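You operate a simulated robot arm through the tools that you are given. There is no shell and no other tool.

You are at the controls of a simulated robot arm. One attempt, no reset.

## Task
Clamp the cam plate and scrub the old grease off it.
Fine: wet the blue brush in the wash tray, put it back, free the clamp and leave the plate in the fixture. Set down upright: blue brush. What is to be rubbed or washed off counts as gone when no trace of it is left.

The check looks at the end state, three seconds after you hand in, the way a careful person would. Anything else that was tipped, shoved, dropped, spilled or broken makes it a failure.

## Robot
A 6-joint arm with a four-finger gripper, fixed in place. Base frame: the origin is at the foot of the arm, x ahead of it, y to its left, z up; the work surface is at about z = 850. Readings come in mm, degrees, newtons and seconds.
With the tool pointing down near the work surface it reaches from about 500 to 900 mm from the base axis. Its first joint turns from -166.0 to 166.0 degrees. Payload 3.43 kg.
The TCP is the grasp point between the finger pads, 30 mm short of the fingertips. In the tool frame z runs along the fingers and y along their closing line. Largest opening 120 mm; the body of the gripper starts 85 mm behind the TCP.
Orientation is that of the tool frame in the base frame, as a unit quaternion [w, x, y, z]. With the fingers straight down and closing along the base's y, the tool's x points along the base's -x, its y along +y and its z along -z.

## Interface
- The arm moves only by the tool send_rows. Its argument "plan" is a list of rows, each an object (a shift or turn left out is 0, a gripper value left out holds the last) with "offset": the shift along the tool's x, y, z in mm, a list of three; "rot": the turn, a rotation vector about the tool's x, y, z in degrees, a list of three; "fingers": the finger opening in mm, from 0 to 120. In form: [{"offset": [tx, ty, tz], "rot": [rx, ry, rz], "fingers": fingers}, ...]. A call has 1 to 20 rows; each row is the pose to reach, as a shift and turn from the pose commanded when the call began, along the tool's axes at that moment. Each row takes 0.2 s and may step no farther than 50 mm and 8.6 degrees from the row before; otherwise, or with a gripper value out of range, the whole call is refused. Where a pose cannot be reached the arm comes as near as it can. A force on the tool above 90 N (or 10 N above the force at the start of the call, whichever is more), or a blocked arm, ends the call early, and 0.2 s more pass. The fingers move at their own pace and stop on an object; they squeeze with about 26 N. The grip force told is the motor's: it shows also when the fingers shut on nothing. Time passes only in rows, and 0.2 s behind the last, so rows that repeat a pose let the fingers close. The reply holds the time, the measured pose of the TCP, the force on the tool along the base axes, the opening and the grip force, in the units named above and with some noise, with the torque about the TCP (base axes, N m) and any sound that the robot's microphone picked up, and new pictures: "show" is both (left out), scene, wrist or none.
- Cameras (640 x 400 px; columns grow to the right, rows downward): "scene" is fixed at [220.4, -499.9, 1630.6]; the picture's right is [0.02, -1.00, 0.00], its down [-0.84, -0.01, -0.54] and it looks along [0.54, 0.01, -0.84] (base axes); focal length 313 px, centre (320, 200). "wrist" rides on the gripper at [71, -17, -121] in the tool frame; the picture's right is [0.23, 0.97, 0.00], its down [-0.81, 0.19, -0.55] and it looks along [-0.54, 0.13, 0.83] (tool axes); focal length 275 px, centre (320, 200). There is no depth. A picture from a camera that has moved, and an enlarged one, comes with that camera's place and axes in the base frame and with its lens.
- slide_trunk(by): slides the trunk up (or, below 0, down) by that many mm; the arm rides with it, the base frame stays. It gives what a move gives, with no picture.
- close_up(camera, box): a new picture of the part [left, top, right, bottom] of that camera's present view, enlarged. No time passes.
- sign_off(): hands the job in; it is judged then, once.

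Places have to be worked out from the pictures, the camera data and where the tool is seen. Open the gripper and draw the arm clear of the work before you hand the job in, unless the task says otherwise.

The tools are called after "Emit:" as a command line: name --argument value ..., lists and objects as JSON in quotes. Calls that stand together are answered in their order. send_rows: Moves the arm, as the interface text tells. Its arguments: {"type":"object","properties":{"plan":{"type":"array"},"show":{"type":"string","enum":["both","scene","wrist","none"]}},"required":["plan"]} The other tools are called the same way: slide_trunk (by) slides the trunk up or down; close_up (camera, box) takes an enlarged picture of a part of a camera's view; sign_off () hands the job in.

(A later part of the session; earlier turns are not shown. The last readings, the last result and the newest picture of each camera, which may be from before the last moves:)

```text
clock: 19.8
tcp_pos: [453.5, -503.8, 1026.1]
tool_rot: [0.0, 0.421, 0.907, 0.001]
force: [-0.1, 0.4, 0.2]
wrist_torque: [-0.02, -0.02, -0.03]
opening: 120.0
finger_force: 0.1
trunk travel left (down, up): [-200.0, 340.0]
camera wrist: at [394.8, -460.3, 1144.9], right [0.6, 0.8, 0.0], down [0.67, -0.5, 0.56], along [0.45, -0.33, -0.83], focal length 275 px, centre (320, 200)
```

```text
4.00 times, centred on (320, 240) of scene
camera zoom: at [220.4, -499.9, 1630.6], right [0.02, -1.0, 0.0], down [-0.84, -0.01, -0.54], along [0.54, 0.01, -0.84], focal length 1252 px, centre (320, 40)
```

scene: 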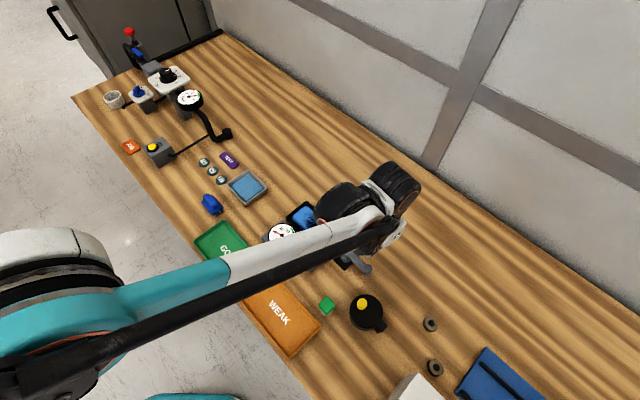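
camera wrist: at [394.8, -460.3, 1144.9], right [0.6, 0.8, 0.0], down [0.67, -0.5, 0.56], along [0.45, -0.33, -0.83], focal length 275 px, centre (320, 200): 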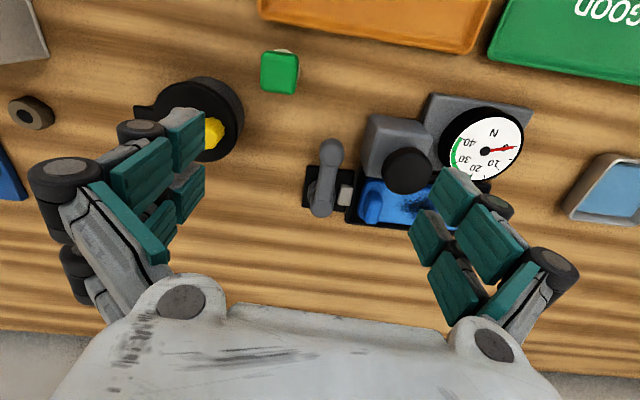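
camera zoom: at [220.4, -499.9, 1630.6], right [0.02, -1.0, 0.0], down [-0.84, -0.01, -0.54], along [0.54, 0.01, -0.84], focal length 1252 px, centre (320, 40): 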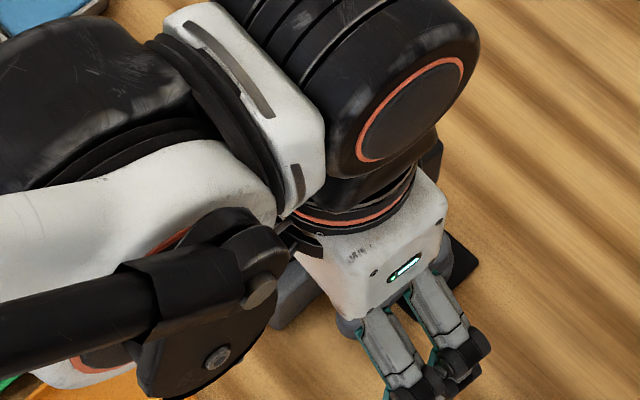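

The lever has turned but the gauge stays at 0; I return to the same viewpoint as before to compare the jaw's position with the open state.

Emit:
send_rows --plan '[{"offset": [-11, -9.4, 4], "rot": [0, 0, -8.3]}, {"offset": [-22, -18.8, 8], "rot": [0, 0, -16.6]}, {"offset": [-33, -28, 13], "rot": [0, 0, -24.9]}, {"offset": [-44, -37.5, 17], "rot": [0, 0, -33.2]}, {"offset": [-55, -47, 21], "rot": [0, 0, -41.5]}, {"offset": [-66, -56, 26], "rot": [0, 0, -49.8]}, {"offset": [-66, -56, 26], "rot": [0, 0, -49.8]}]' --show "wrist"

Emit:
close_up --camera "wrist" --box '[265, 130, 385, 225]'

Emit:
close_up --camera "wrist" --box '[180, 100, 460, 290]'

```text
clock: 21.4
tcp_pos: [453.1, -591.1, 998.8]
tool_rot: [0.002, -0.001, 1.0, -0.001]
force: [0.5, 0.3, -0.7]
wrist_torque: [0.0, -0.01, -0.01]
opening: 120.0
finger_force: 0.0
trunk travel left (down, up): [-200.0, 340.0]
camera wrist: at [382.9, -608.0, 1117.4], right [-0.23, 0.97, 0.0], down [0.81, 0.19, 0.55], along [0.54, 0.13, -0.83], focal length 275 px, centre (320, 200)
```

wrist: 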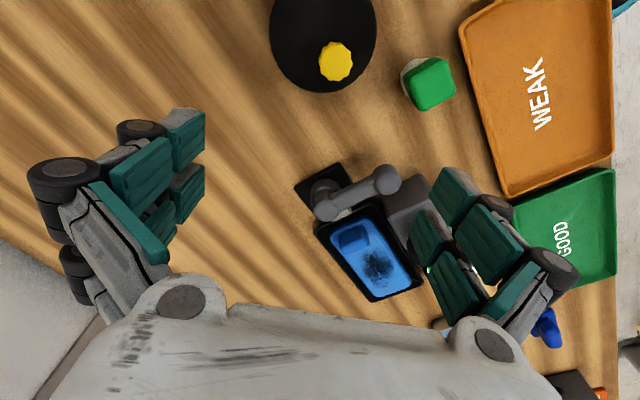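

```text
4.21 times, centred on (325, 178) of wrist
camera zoom: at [382.9, -608.0, 1117.4], right [-0.23, 0.97, 0.0], down [0.81, 0.19, 0.55], along [0.54, 0.13, -0.83], focal length 1159 px, centre (299, 295)
```

zoom: 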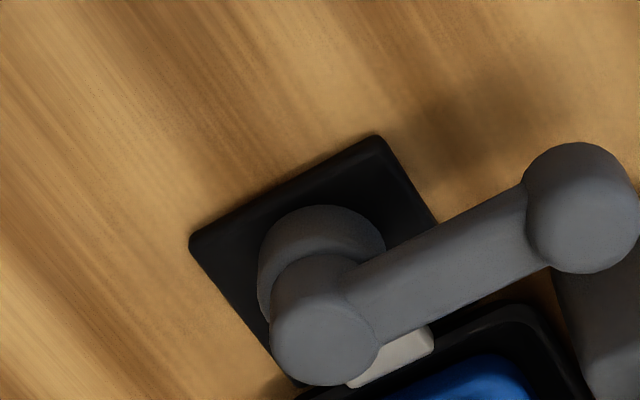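

```text
2.11 times, centred on (320, 195) of wrist
camera zoom: at [382.9, -608.0, 1117.4], right [-0.23, 0.97, 0.0], down [0.81, 0.19, 0.55], along [0.54, 0.13, -0.83], focal length 580 px, centre (320, 210)
```

zoom: 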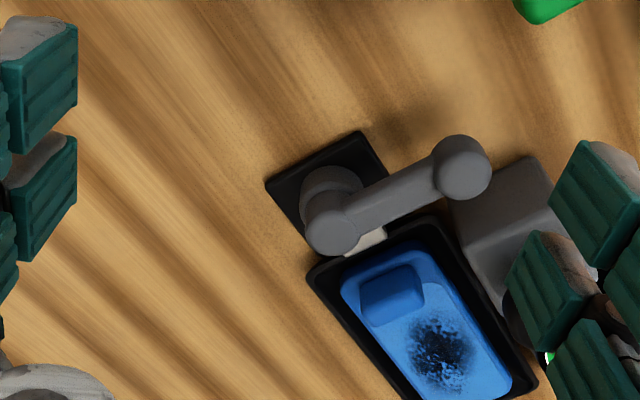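

The jaw block hasn't visibly shifted, but the lever is at its opposite stop (90°), which I take as clamped. Now I go look at the blue brush up close.

Emit:
send_rows --plan '[{"offset": [0, 0, -45]}, {"offset": [-16, 43, -50]}, {"offset": [-32, 86, -50]}, {"offset": [-48, 129, -50]}, {"offset": [-64, 172, -50]}, {"offset": [-80, 215, -50]}, {"offset": [-96, 258, -50]}, {"offset": [-112, 301, -50]}, {"offset": [-128, 343, -40]}, {"offset": [-142, 385, -20]}, {"offset": [-142, 385, 0]}, {"offset": [-142, 385, 0]}]' --show "both"

Emit:
close_up --camera "wrist" --box '[220, 100, 420, 240]'

Emit:
close_up --camera "scene" --box '[250, 190, 390, 290]'

```text
clock: 24.0
tcp_pos: [596.6, -205.8, 998.8]
tool_rot: [0.002, 0.0, 1.0, 0.0]
force: [0.2, -0.6, -0.4]
wrist_torque: [0.0, 0.01, -0.01]
opening: 120.1
finger_force: 0.0
trunk travel left (down, up): [-200.0, 340.0]
camera wrist: at [525.4, -222.6, 1117.7], right [-0.23, 0.97, 0.0], down [0.81, 0.19, 0.55], along [0.54, 0.13, -0.83], focal length 275 px, centre (320, 200)
```

scene: 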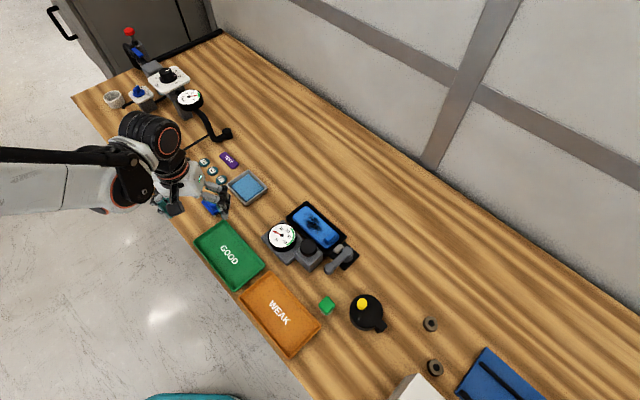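
wrist: 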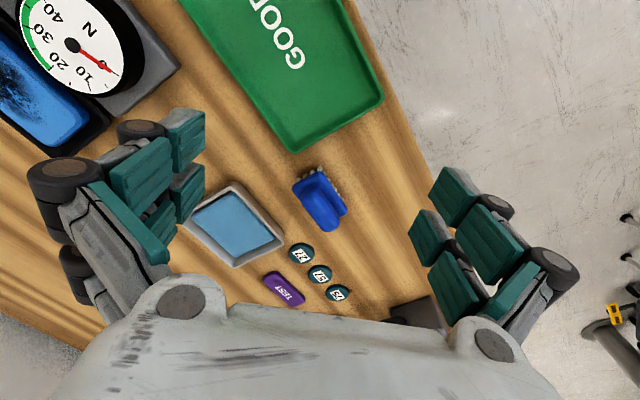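

```text
2.86 times, centred on (320, 170) of wrist
camera zoom: at [525.4, -222.6, 1117.7], right [-0.23, 0.97, 0.0], down [0.81, 0.19, 0.55], along [0.54, 0.13, -0.83], focal length 786 px, centre (320, 286)
```

zoom: 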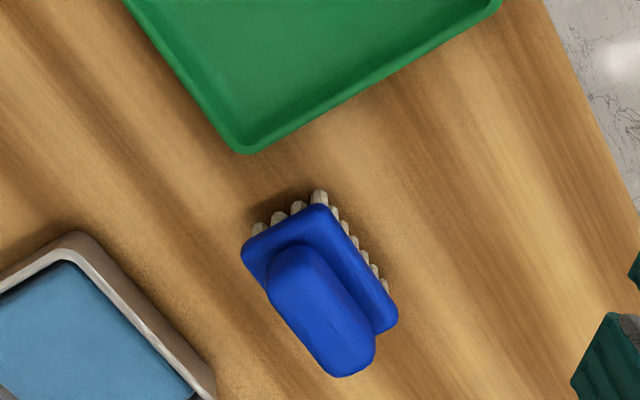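

```text
4.00 times, centred on (320, 240) of scene
camera zoom: at [220.4, -499.9, 1630.6], right [0.02, -1.0, 0.0], down [-0.84, -0.01, -0.54], along [0.54, 0.01, -0.84], focal length 1252 px, centre (320, 40)
```

zoom: 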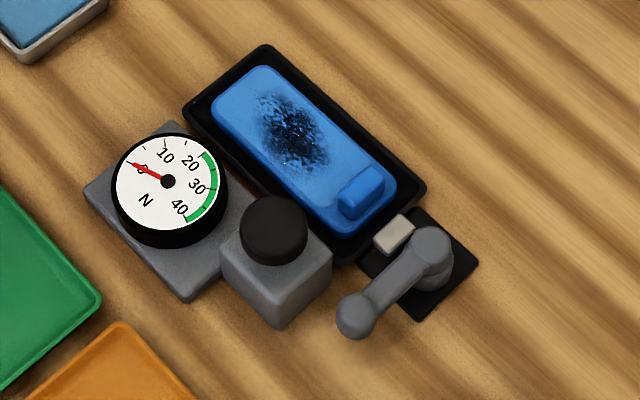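

The brush is ~58×36 mm, axis at ~43.5°, centre ≈ (687,-183), handle top ≈ 885. I rotate the tool so the fingers close across the handle and hover over it.

Emit:
send_rows --plan '[{"offset": [-15, 4, 0], "rot": [0, 0, -7.25], "fingers": 50}, {"offset": [-30, 8, 0], "rot": [0, 0, -14.5]}, {"offset": [-45, 11.5, 0], "rot": [0, 0, -21.75]}, {"offset": [-60, 15, 10], "rot": [0, 0, -29]}, {"offset": [-75, 19, 25], "rot": [0, 0, -36.25]}, {"offset": [-90.2, 22.8, 39], "rot": [0, 0, -43.5]}, {"offset": [-90.2, 22.8, 39], "rot": [0, 0, -43.5]}]' --show "both"

Emit:
close_up --camera "wrist" --box '[200, 60, 480, 280]'

Emit:
close_up --camera "scene" --box '[160, 140, 280, 240]'

```text
clock: 25.6
tcp_pos: [686.7, -183.5, 958.4]
tool_rot: [0.001, -0.371, 0.929, 0.0]
force: [-0.5, 0.5, 0.0]
wrist_torque: [-0.05, -0.02, -0.02]
opening: 49.8
finger_force: 0.0
trunk travel left (down, up): [-200.0, 340.0]
camera wrist: at [646.7, -244.5, 1079.2], right [-0.84, 0.55, 0.0], down [0.45, 0.7, 0.55], along [0.3, 0.46, -0.83], focal length 275 px, centre (320, 200)
```

scene: 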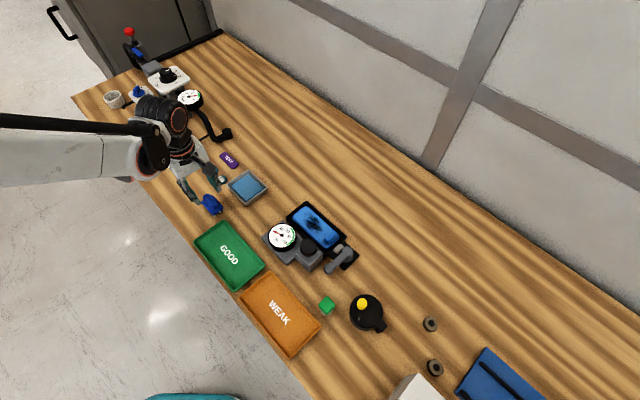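
wrist: 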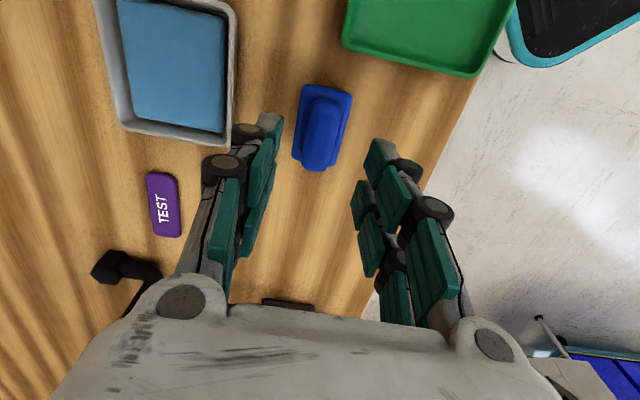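

```text
1.82 times, centred on (340, 170) of wrist
camera zoom: at [646.7, -244.5, 1079.2], right [-0.84, 0.55, 0.0], down [0.45, 0.7, 0.55], along [0.3, 0.46, -0.83], focal length 500 px, centre (284, 254)
```

zoom: 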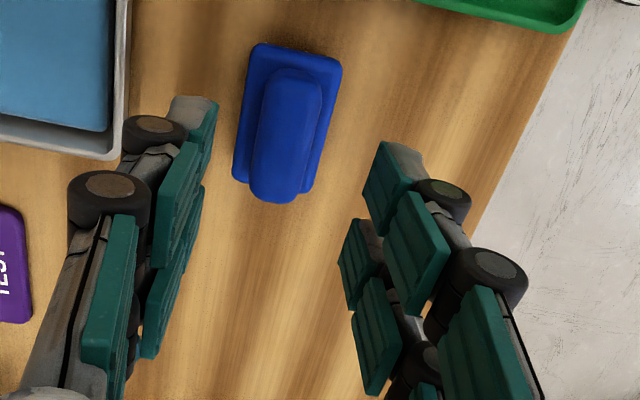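

```text
4.00 times, centred on (220, 190) of scene
camera zoom: at [220.4, -499.9, 1630.6], right [0.02, -1.0, 0.0], down [-0.84, -0.01, -0.54], along [0.54, 0.01, -0.84], focal length 1252 px, centre (720, 240)
```

zoom: 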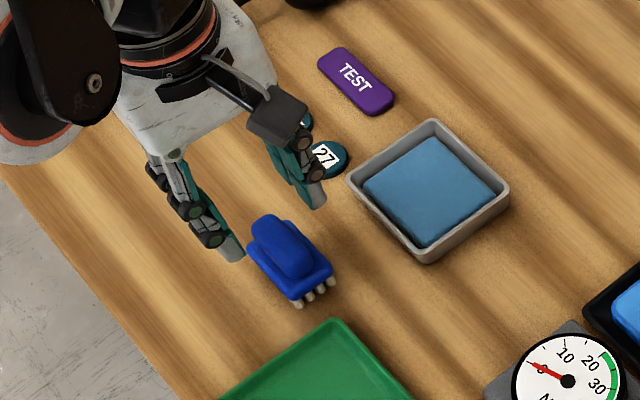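

The brush is well aligned between the open fingers; block top ≈ 870, handle top ≈ 890. I descend so the tips end just above the block, then close on the handle.

Emit:
send_rows --plan '[{"offset": [0, 0, 18]}, {"offset": [0, 0, 36]}, {"offset": [0, 0, 46]}, {"offset": [0, 0, 54]}, {"offset": [0, 0, 54]}]' --show "both"

Emit:
close_up --camera "wrist" --box '[200, 60, 480, 280]'

Emit:
close_up --camera "scene" --box '[160, 140, 280, 240]'

```text
clock: 26.8
tcp_pos: [687.7, -184.1, 906.4]
tool_rot: [0.001, -0.37, 0.929, 0.0]
force: [-1.4, 0.2, 0.5]
wrist_torque: [0.02, -0.01, -0.01]
opening: 50.1
finger_force: 0.1
trunk travel left (down, up): [-200.0, 340.0]
camera wrist: at [647.0, -244.6, 1025.4], right [-0.84, 0.55, 0.0], down [0.46, 0.7, 0.55], along [0.31, 0.46, -0.83], focal length 275 px, centre (320, 200)
```

scene: 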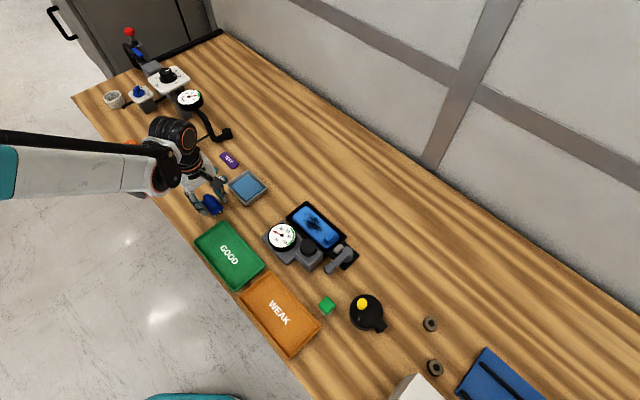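
wrist: 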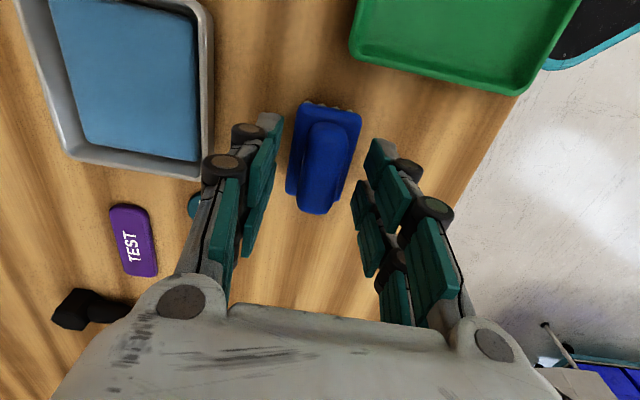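

```text
1.82 times, centred on (340, 170) of wrist
camera zoom: at [647.0, -244.6, 1025.4], right [-0.84, 0.55, 0.0], down [0.46, 0.7, 0.55], along [0.31, 0.46, -0.83], focal length 500 px, centre (284, 254)
```

zoom: 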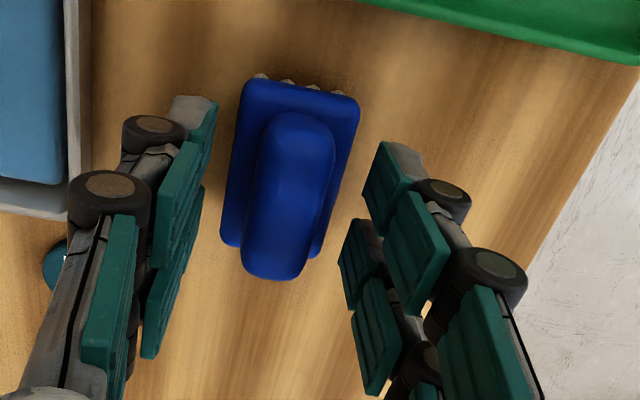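

```text
4.00 times, centred on (220, 190) of scene
camera zoom: at [220.4, -499.9, 1630.6], right [0.02, -1.0, 0.0], down [-0.84, -0.01, -0.54], along [0.54, 0.01, -0.84], focal length 1252 px, centre (720, 240)
```

zoom: 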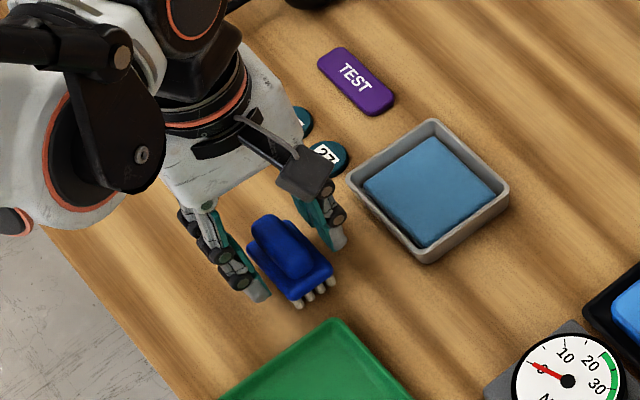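

Aligned. Closing on the handle now.

Emit:
send_rows --plan '[{"offset": [0, 0, 0], "fingers": 30}, {"offset": [0, 0, 0], "fingers": 0}, {"offset": [0, 0, 0]}, {"offset": [0, 0, 0]}]' --show "both"

Emit:
close_up --camera "wrist" --box '[200, 60, 480, 280]'

Emit:
close_up --camera "scene" --box '[160, 140, 280, 240]'

```text
clock: 27.8
tcp_pos: [687.6, -183.6, 906.3]
tool_rot: [0.001, -0.37, 0.929, -0.001]
force: [0.6, 0.0, 0.9]
wrist_torque: [0.01, 0.0, -0.02]
opening: 21.5
finger_force: 25.5
trunk travel left (down, up): [-200.0, 340.0]
camera wrist: at [647.0, -244.6, 1025.6], right [-0.84, 0.55, 0.0], down [0.46, 0.7, 0.55], along [0.31, 0.46, -0.83], focal length 275 px, centre (320, 200)
```

scene: 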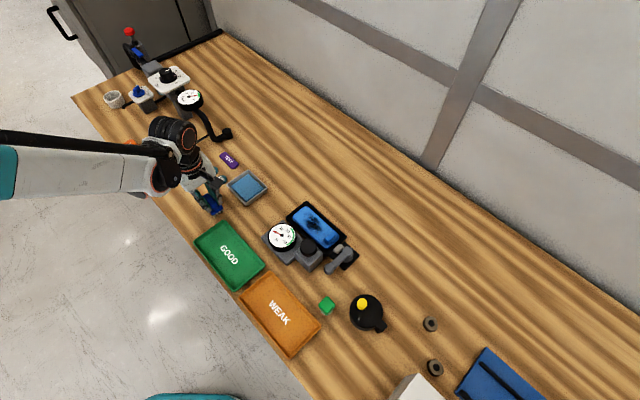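
wrist: 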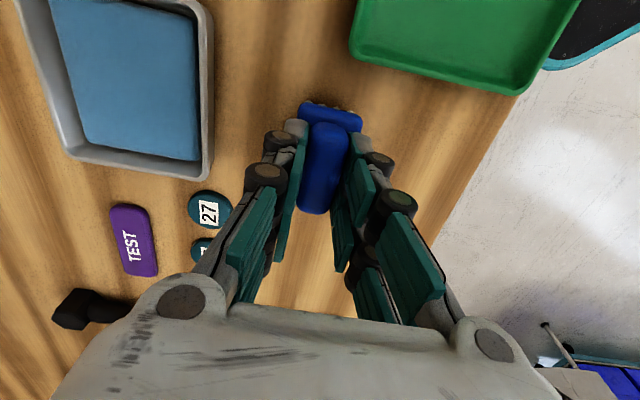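

```text
1.82 times, centred on (340, 170) of wrist
camera zoom: at [647.0, -244.6, 1025.6], right [-0.84, 0.55, 0.0], down [0.46, 0.7, 0.55], along [0.31, 0.46, -0.83], focal length 500 px, centre (284, 254)
```

zoom: 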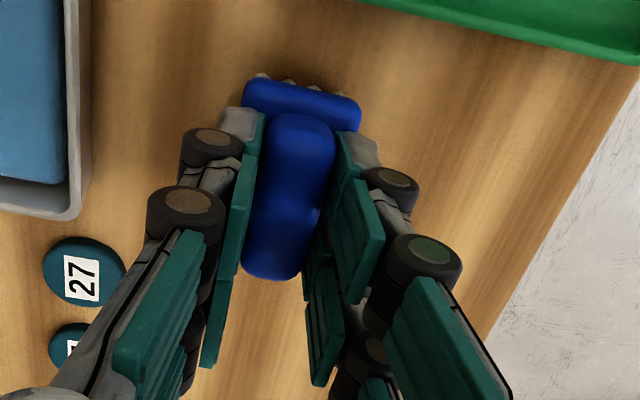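

```text
4.00 times, centred on (220, 190) of scene
camera zoom: at [220.4, -499.9, 1630.6], right [0.02, -1.0, 0.0], down [-0.84, -0.01, -0.54], along [0.54, 0.01, -0.84], focal length 1252 px, centre (720, 240)
```

zoom: 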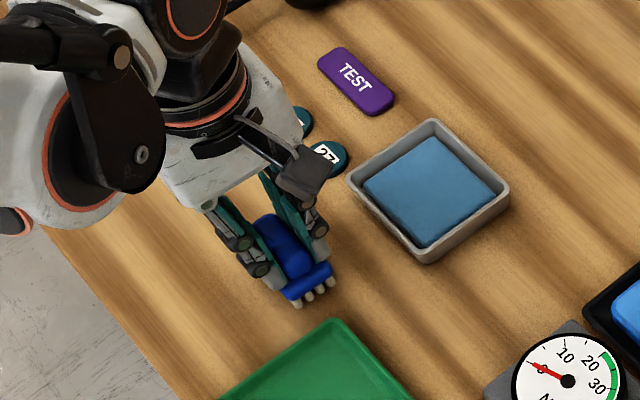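

Handle gripped (21.5 mm wide). I lift straight up and move over the wash tray centre, estimated at (752,-274).

Emit:
send_rows --plan '[{"offset": [0, 0, -15]}, {"offset": [0, 0, -40]}, {"offset": [0, 0, -65]}, {"offset": [5, -35, -65]}, {"offset": [10, -72, -65]}, {"offset": [15.4, -110, -65]}, {"offset": [15.4, -110, -65]}]' --show "both"

Emit:
close_up --camera "wrist" --box '[200, 0, 480, 220]'

Emit:
close_up --camera "scene" --box '[160, 130, 300, 240]'

```text
clock: 29.4
tcp_pos: [751.9, -273.2, 969.9]
tool_rot: [0.001, -0.371, 0.929, 0.001]
force: [-0.4, 0.2, -0.9]
wrist_torque: [0.01, 0.0, 0.03]
opening: 21.4
finger_force: 26.0
trunk travel left (down, up): [-200.0, 340.0]
camera wrist: at [712.0, -335.2, 1089.8], right [-0.84, 0.55, 0.0], down [0.46, 0.7, 0.55], along [0.3, 0.46, -0.83], focal length 275 px, centre (320, 200)
```

scene: 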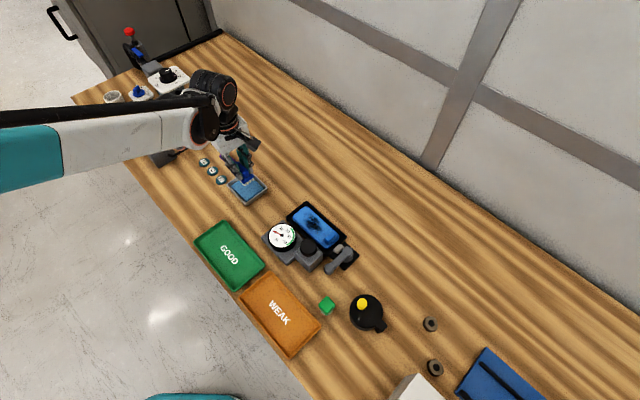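
wrist: 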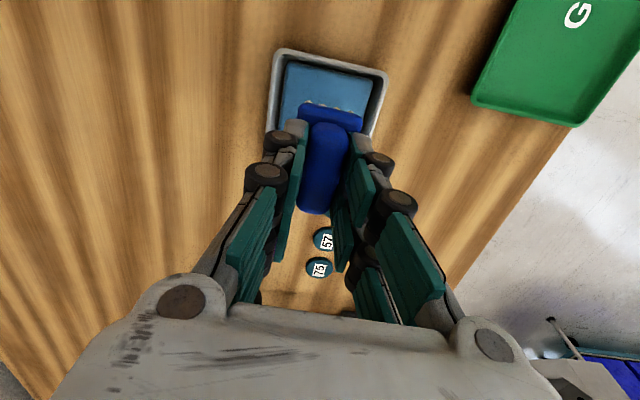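

```text
1.82 times, centred on (340, 110) of wrist
camera zoom: at [712.0, -335.2, 1089.8], right [-0.84, 0.55, 0.0], down [0.46, 0.7, 0.55], along [0.3, 0.46, -0.83], focal length 500 px, centre (284, 364)
```

zoom: 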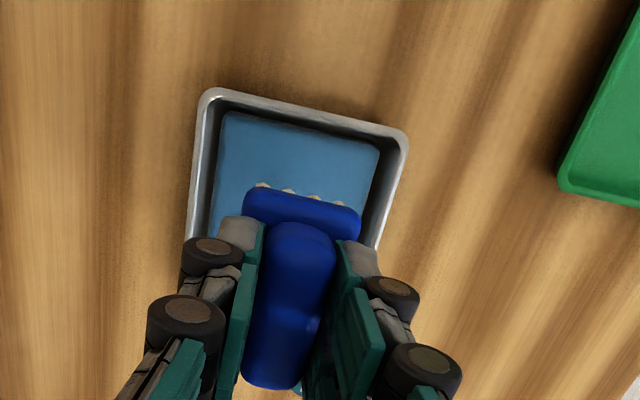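

```text
3.64 times, centred on (230, 185) of scene
camera zoom: at [220.4, -499.9, 1630.6], right [0.02, -1.0, 0.0], down [-0.84, -0.01, -0.54], along [0.54, 0.01, -0.84], focal length 1138 px, centre (647, 254)
```

zoom: 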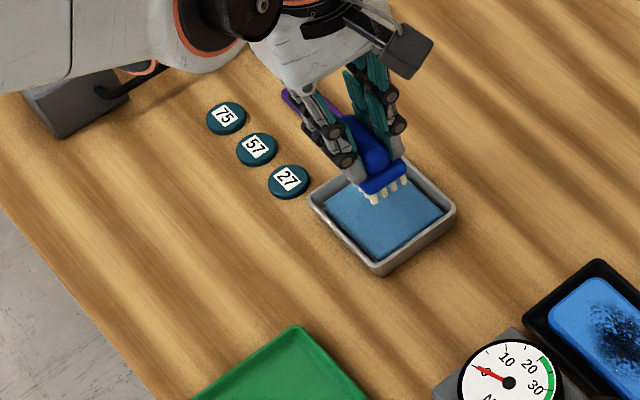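

Brush is centred over the tray. I lower the bristles into the water in slow steps.

Emit:
send_rows --plan '[{"offset": [0, 0, 18]}, {"offset": [0, 0, 34]}, {"offset": [0, 0, 46]}, {"offset": [0, 0, 52]}, {"offset": [0, 0, 55]}, {"offset": [0, 0, 57]}, {"offset": [0, 0, 57]}]' --show "both"

Emit:
close_up --camera "scene" --box '[160, 130, 300, 240]'

```text
clock: 30.8
tcp_pos: [751.9, -272.7, 922.1]
tool_rot: [0.005, -0.37, 0.929, -0.003]
force: [-0.9, 0.8, 42.8]
wrist_torque: [0.06, 0.47, -0.02]
opening: 21.7
finger_force: 25.4
trunk travel left (down, up): [-200.0, 340.0]
stopped in row 6: the force on the tool passed its limit at 97 N (the readings are from after the stop); the commanded pose is now the measured one
camera wrist: at [710.2, -334.3, 1041.3], right [-0.84, 0.55, -0.01], down [0.45, 0.7, 0.55], along [0.31, 0.46, -0.83], focal length 275 px, centre (320, 200)
```

scene: 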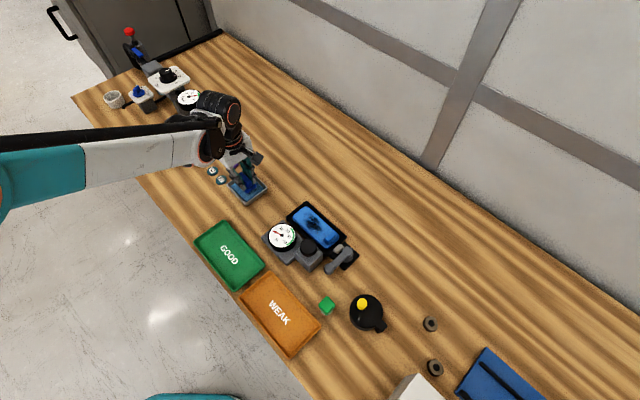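
wrist: 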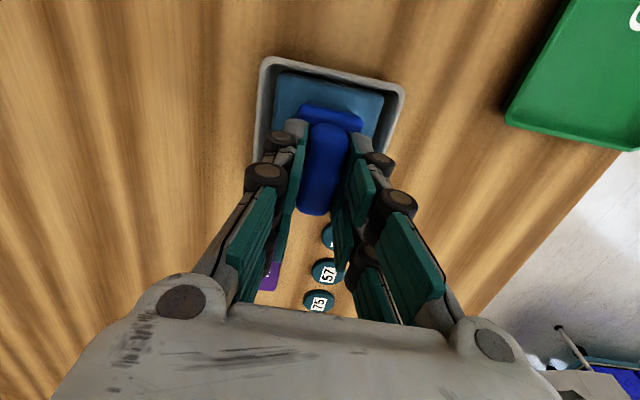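

```text
3.64 times, centred on (230, 185) of scene
camera zoom: at [220.4, -499.9, 1630.6], right [0.02, -1.0, 0.0], down [-0.84, -0.01, -0.54], along [0.54, 0.01, -0.84], focal length 1138 px, centre (647, 254)
```

zoom: 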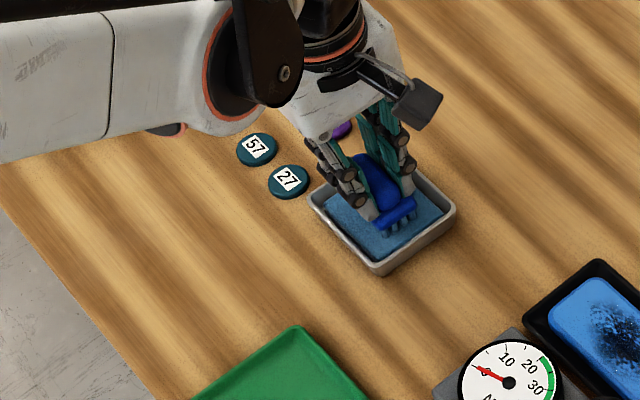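

The bristles hit the tray floor (~43 N after the stop) and appear wet. I ease off and lift to inspect the brush and its grip.

Emit:
send_rows --plan '[{"offset": [0, 0, -3]}, {"offset": [0, 0, -6]}, {"offset": [0, 0, -6]}, {"offset": [0, 0, -25]}, {"offset": [0, 0, -48]}, {"offset": [0, 0, -48]}]' --show "both"

Emit:
close_up --camera "wrist" --box '[200, 0, 480, 220]'

Emit:
close_up --camera "scene" --box '[160, 130, 300, 240]'

```text
clock: 32.2
tcp_pos: [753.7, -273.4, 966.6]
tool_rot: [0.002, -0.371, 0.929, -0.003]
force: [0.3, 0.7, -0.6]
wrist_torque: [0.04, 0.02, 0.03]
opening: 21.7
finger_force: 25.6
trunk travel left (down, up): [-200.0, 340.0]
camera wrist: at [713.2, -335.8, 1085.3], right [-0.84, 0.55, -0.01], down [0.45, 0.7, 0.55], along [0.31, 0.46, -0.83], focal length 275 px, centre (320, 200)
```

scene: 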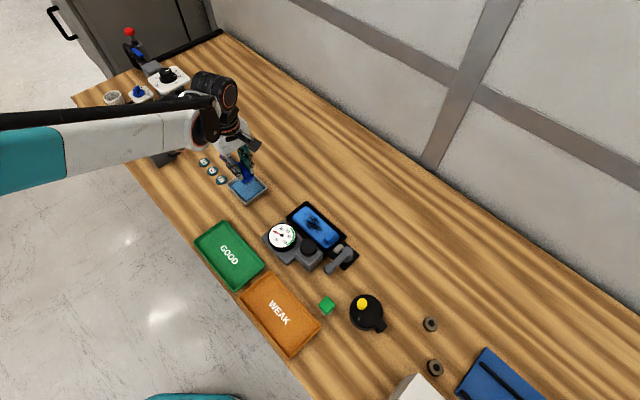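
wrist: 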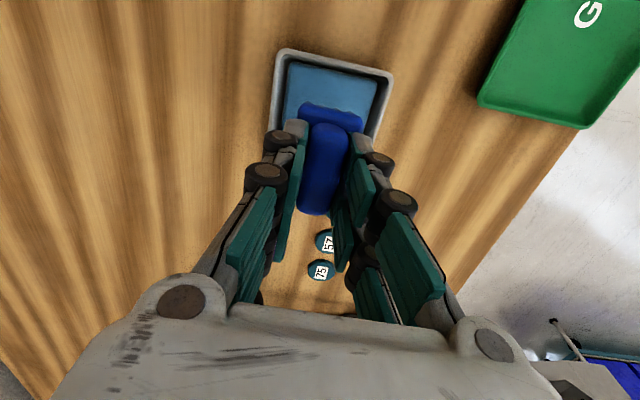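

```text
1.82 times, centred on (340, 110) of wrist
camera zoom: at [713.2, -335.8, 1085.3], right [-0.84, 0.55, -0.01], down [0.45, 0.7, 0.55], along [0.31, 0.46, -0.83], focal length 500 px, centre (284, 364)
```

zoom: 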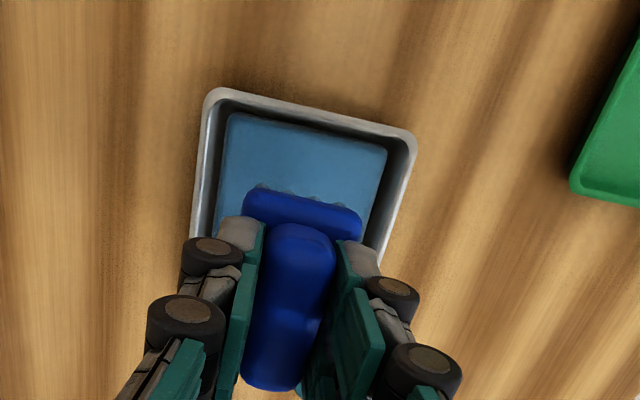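

```text
3.64 times, centred on (230, 185) of scene
camera zoom: at [220.4, -499.9, 1630.6], right [0.02, -1.0, 0.0], down [-0.84, -0.01, -0.54], along [0.54, 0.01, -0.84], focal length 1138 px, centre (647, 254)
```

zoom: 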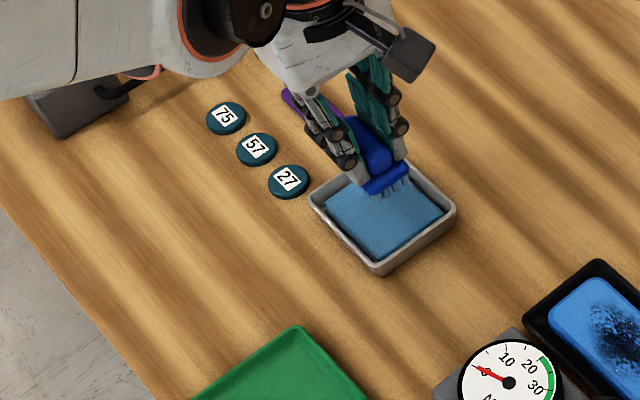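

Bristles are now wet and the tray hasn't moved. I carry the brush above the grease patch, estimated centre ≈ (634,-472), aligned with the fixture axis at 45°.

Emit:
send_rows --plan '[{"offset": [0, 0, -33]}, {"offset": [37, -10, -33]}, {"offset": [74, -20, -33]}, {"offset": [111, -31, -33]}, {"offset": [148, -41, -33]}, {"offset": [185, -51, -33], "rot": [0, 0, -1.5]}, {"offset": [222.6, -61.9, -33], "rot": [0, 0, -1.5]}, {"offset": [222.6, -61.9, -25], "rot": [0, 0, -1.5]}]' --show "both"

Emit:
close_up --camera "wrist" --box '[200, 0, 480, 220]'

Emit:
close_up --camera "scene" --box '[250, 180, 390, 290]'

```text
clock: 34.0
tcp_pos: [633.8, -473.0, 989.4]
tool_rot: [0.003, -0.383, 0.924, -0.003]
force: [0.0, -0.3, -0.8]
wrist_torque: [-0.02, -0.03, 0.0]
opening: 21.5
finger_force: 25.9
trunk travel left (down, up): [-200.0, 340.0]
camera wrist: at [594.9, -535.1, 1109.3], right [-0.85, 0.53, -0.01], down [0.43, 0.71, 0.55], along [0.3, 0.47, -0.83], focal length 275 px, centre (320, 200)
```

scene: 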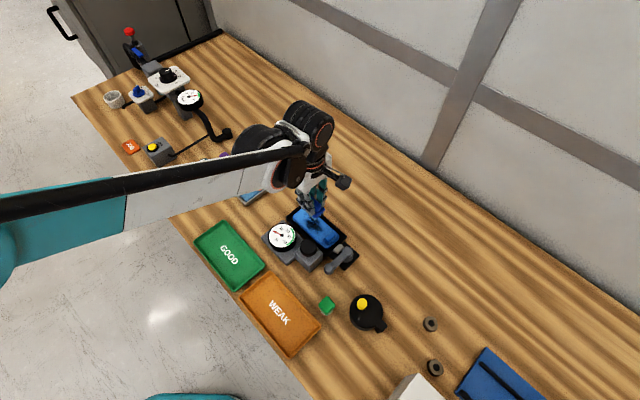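
wrist: 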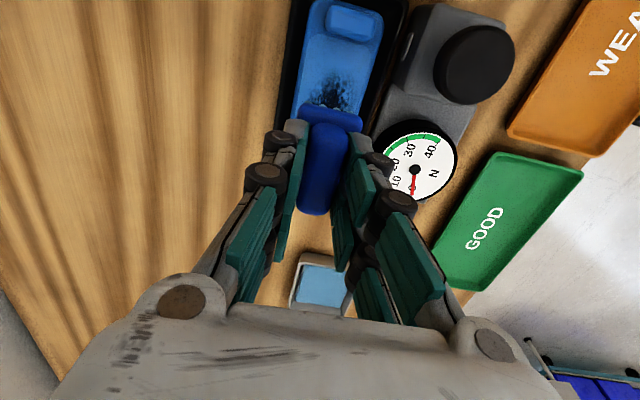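

```text
1.82 times, centred on (340, 110) of wrist
camera zoom: at [594.9, -535.1, 1109.3], right [-0.85, 0.53, -0.01], down [0.43, 0.71, 0.55], along [0.3, 0.47, -0.83], focal length 500 px, centre (284, 364)
```

zoom: 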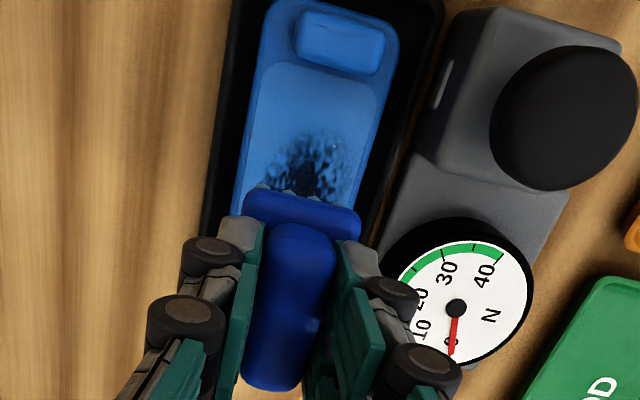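

```text
3.64 times, centred on (320, 235) of scene
camera zoom: at [220.4, -499.9, 1630.6], right [0.02, -1.0, 0.0], down [-0.84, -0.01, -0.54], along [0.54, 0.01, -0.84], focal length 1138 px, centre (320, 73)
```

zoom: 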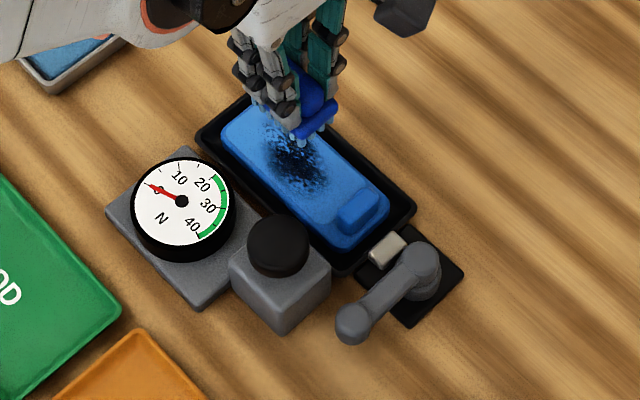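

Tool x now points along the plate toward the clamp and tool y across it. I lower over the grease with fine final steps, feeling for contact.

Emit:
send_rows --plan '[{"offset": [0, 2.5, 20]}, {"offset": [0, 2.5, 40]}, {"offset": [0, 2.5, 52]}, {"offset": [0, 2.5, 56]}, {"offset": [0, 2.5, 58]}, {"offset": [0, 2.5, 60]}, {"offset": [0, 2.5, 60]}]' --show "both"

Emit:
close_up --camera "scene" --box '[250, 180, 390, 290]'

```text
clock: 35.6
tcp_pos: [634.9, -470.0, 930.3]
tool_rot: [0.002, -0.382, 0.924, -0.002]
force: [-0.5, -0.8, -0.1]
wrist_torque: [0.01, 0.02, -0.01]
opening: 21.8
finger_force: 25.6
trunk travel left (down, up): [-200.0, 340.0]
camera wrist: at [594.1, -533.0, 1049.2], right [-0.85, 0.53, -0.01], down [0.43, 0.71, 0.55], along [0.3, 0.47, -0.83], focal length 275 px, centre (320, 200)
```

scene: 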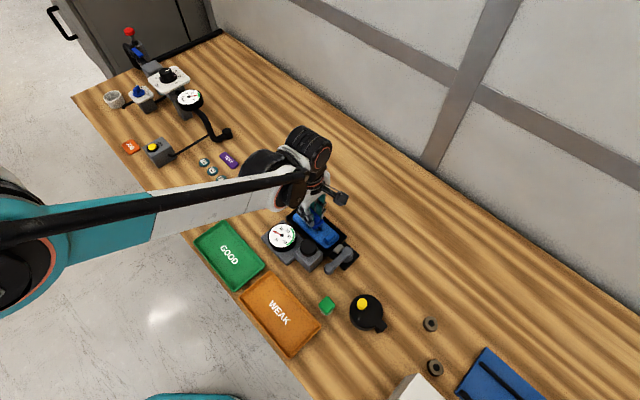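
wrist: 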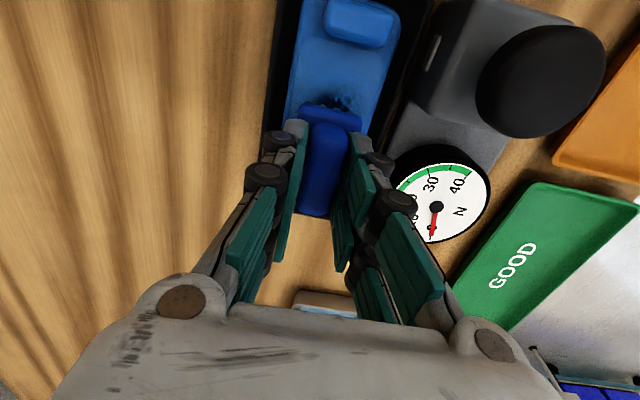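

```text
3.64 times, centred on (320, 235) of scene
camera zoom: at [220.4, -499.9, 1630.6], right [0.02, -1.0, 0.0], down [-0.84, -0.01, -0.54], along [0.54, 0.01, -0.84], focal length 1138 px, centre (320, 73)
```

zoom: 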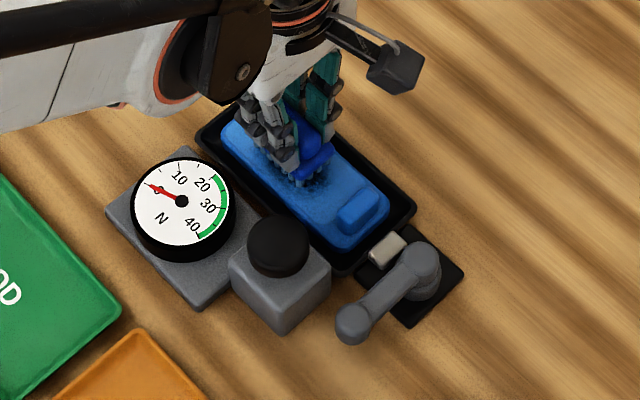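

No contact yet at TCP z≈930; continuing down in 1 mm steps.

Emit:
send_rows --plan '[{"offset": [0, 0, 1.5]}, {"offset": [0, 0, 3]}, {"offset": [0, 0, 4]}, {"offset": [0, 0, 4]}]' --show "none"

```text
clock: 36.6
tcp_pos: [632.2, -470.5, 926.0]
tool_rot: [0.003, -0.382, 0.924, -0.002]
force: [2.1, -0.2, 7.0]
wrist_torque: [-0.02, 0.05, 0.0]
opening: 21.7
finger_force: 25.8
trunk travel left (down, up): [-200.0, 340.0]
```

Emit:
send_rows --plan '[{"offset": [0, 0, 1]}, {"offset": [0, 0, 1.5]}, {"offset": [0, 0, 1.5]}]' --show "scene"

Emit:
close_up --camera "scene" --box '[250, 180, 390, 290]'

```text
clock: 37.4
tcp_pos: [632.4, -469.9, 926.6]
tool_rot: [0.004, -0.383, 0.924, -0.003]
force: [7.6, -6.0, 30.1]
wrist_torque: [-0.27, -0.07, 0.04]
opening: 21.4
finger_force: 26.2
trunk travel left (down, up): [-200.0, 340.0]
```

scene: 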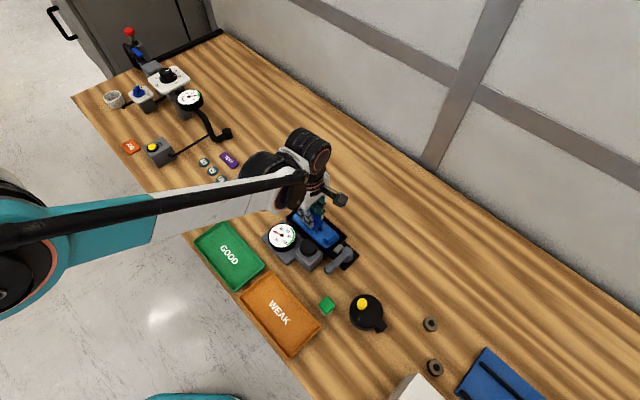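

```text
3.64 times, centred on (320, 235) of scene
camera zoom: at [220.4, -499.9, 1630.6], right [0.02, -1.0, 0.0], down [-0.84, -0.01, -0.54], along [0.54, 0.01, -0.84], focal length 1138 px, centre (320, 73)
```

zoom: 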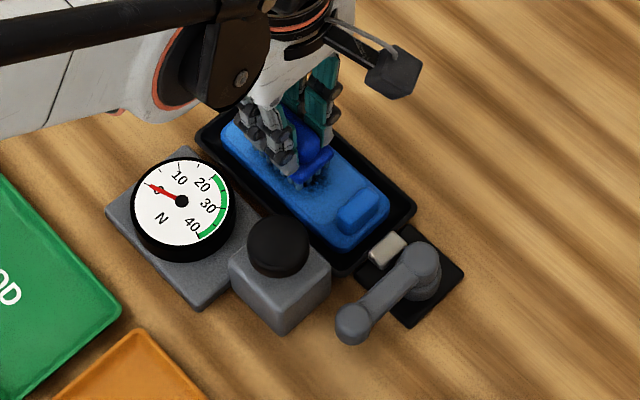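

Firm contact with 30 N; the dial doesn't respond, so it's unrelated. I ease slightly and make the first strokes along the plate.

Emit:
send_rows --plan '[{"offset": [0, 0, -0.7]}, {"offset": [6, 0, -0.7]}, {"offset": [12, 0, -0.7]}, {"offset": [18, 0, -0.7]}, {"offset": [12, 0, -0.7]}, {"offset": [6, 0, -0.7]}, {"offset": [0, 0, -0.7]}, {"offset": [-6, 0, -0.7]}, {"offset": [-12, 0, -0.7]}, {"offset": [-18, 0, -0.7]}, {"offset": [-18, 0, -0.7]}]' --show "both"

Emit:
close_up --camera "scene" --box '[250, 180, 390, 290]'

Emit:
close_up --camera "wrist" --box '[200, 0, 480, 220]'

```text
clock: 39.8
tcp_pos: [645.0, -457.0, 925.9]
tool_rot: [0.003, -0.383, 0.924, -0.004]
force: [-4.5, -3.3, 16.9]
wrist_torque: [-0.22, 0.39, 0.01]
opening: 21.5
finger_force: 25.7
trunk travel left (down, up): [-200.0, 340.0]
camera wrist: at [605.5, -519.4, 1045.6], right [-0.85, 0.53, -0.01], down [0.43, 0.71, 0.55], along [0.3, 0.47, -0.83], focal length 275 px, centre (320, 200)
```

scene: 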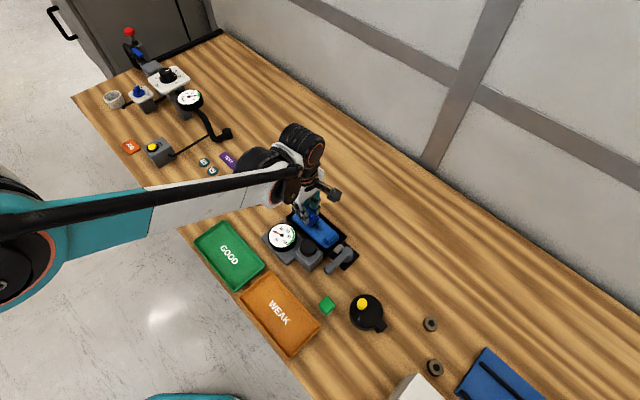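
wrist: 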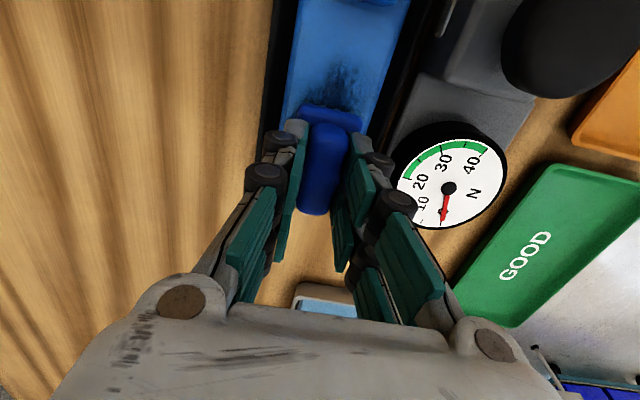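

```text
3.64 times, centred on (320, 235) of scene
camera zoom: at [220.4, -499.9, 1630.6], right [0.02, -1.0, 0.0], down [-0.84, -0.01, -0.54], along [0.54, 0.01, -0.84], focal length 1138 px, centre (320, 73)
```

zoom: 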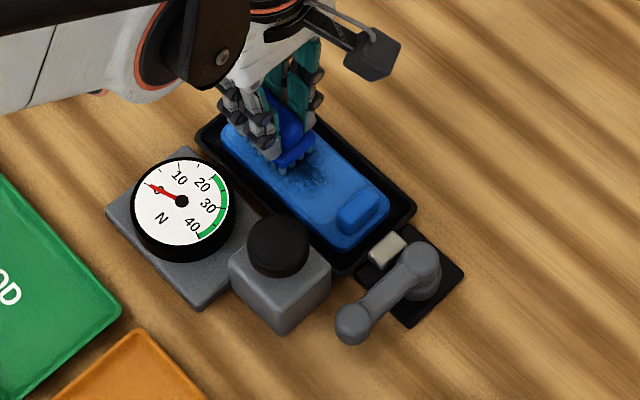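

```text
1.82 times, centred on (340, 110) of wrist
camera zoom: at [605.5, -519.4, 1045.6], right [-0.85, 0.53, -0.01], down [0.43, 0.71, 0.55], along [0.3, 0.47, -0.83], focal length 500 px, centre (284, 364)
```

zoom: 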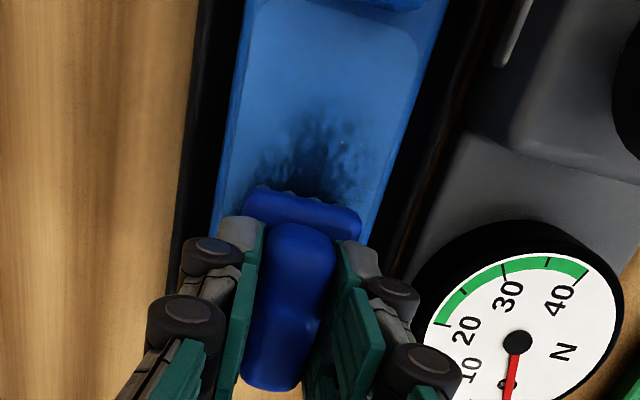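

The grease is fading where I've brushed. I continue longer strokes with small sideways offsets.

Emit:
send_rows --plan '[{"offset": [0, 3, 0]}, {"offset": [8, 3, 0]}, {"offset": [16, 3, 0]}, {"offset": [24, 3, 0]}, {"offset": [32, 3, 0]}, {"offset": [38, 3, 0]}, {"offset": [30, 5, 0]}, {"offset": [22, 5, 0]}, {"offset": [14, 5, 0]}, {"offset": [6, 5, 0]}, {"offset": [0, 3, 0]}, {"offset": [0, -2, 0]}, {"offset": [8, -2, 0]}, {"offset": [16, -2, 0]}, {"offset": [24, -2, 0]}, {"offset": [32, -2, 0]}, {"offset": [38, -2, 0]}, {"offset": [26, 0, 0]}, {"offset": [13, 0, 0]}, {"offset": [0, 0, 0]}]' --show "both"

Emit:
close_up --camera "scene" --box '[250, 180, 390, 290]'

Emit:
close_up --camera "wrist" --box '[200, 0, 480, 220]'

```text
clock: 44.0
tcp_pos: [644.7, -456.6, 926.1]
tool_rot: [0.003, -0.382, 0.924, -0.002]
force: [-0.7, -1.0, 12.4]
wrist_torque: [-0.07, 0.3, -0.02]
opening: 21.6
finger_force: 25.9
trunk travel left (down, up): [-200.0, 340.0]
camera wrist: at [606.0, -520.0, 1045.6], right [-0.85, 0.53, -0.01], down [0.43, 0.71, 0.55], along [0.3, 0.47, -0.83], focal length 275 px, centre (320, 200)
```

scene: 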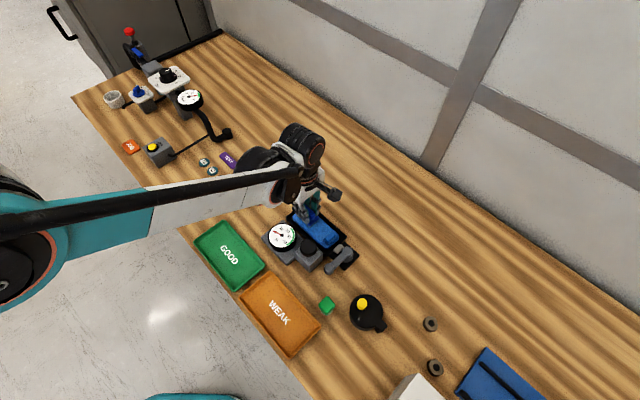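
wrist: 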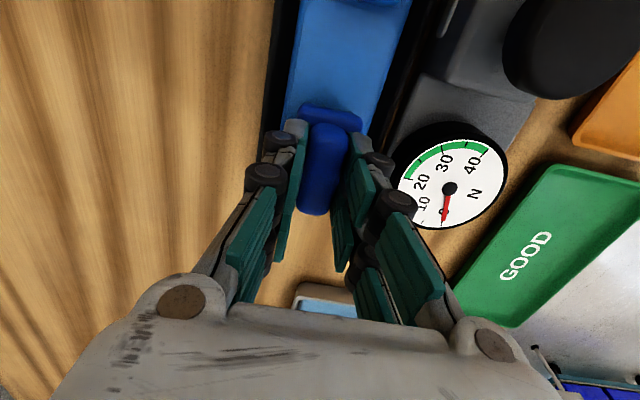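

```text
3.64 times, centred on (320, 235) of scene
camera zoom: at [220.4, -499.9, 1630.6], right [0.02, -1.0, 0.0], down [-0.84, -0.01, -0.54], along [0.54, 0.01, -0.84], focal length 1138 px, centre (320, 73)
```

zoom: 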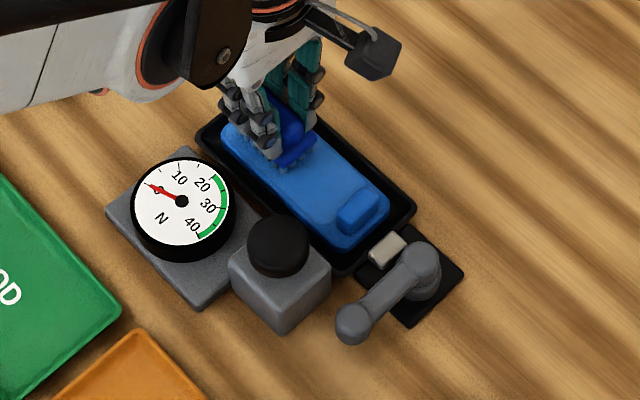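

```text
1.82 times, centred on (340, 110) of wrist
camera zoom: at [606.0, -520.0, 1045.6], right [-0.85, 0.53, -0.01], down [0.43, 0.71, 0.55], along [0.3, 0.47, -0.83], focal length 500 px, centre (284, 364)
```

zoom: 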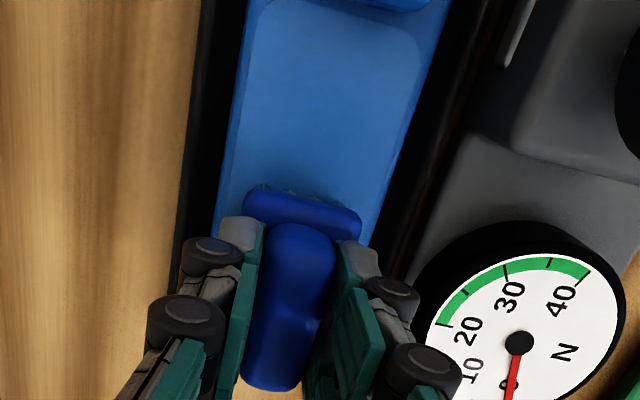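

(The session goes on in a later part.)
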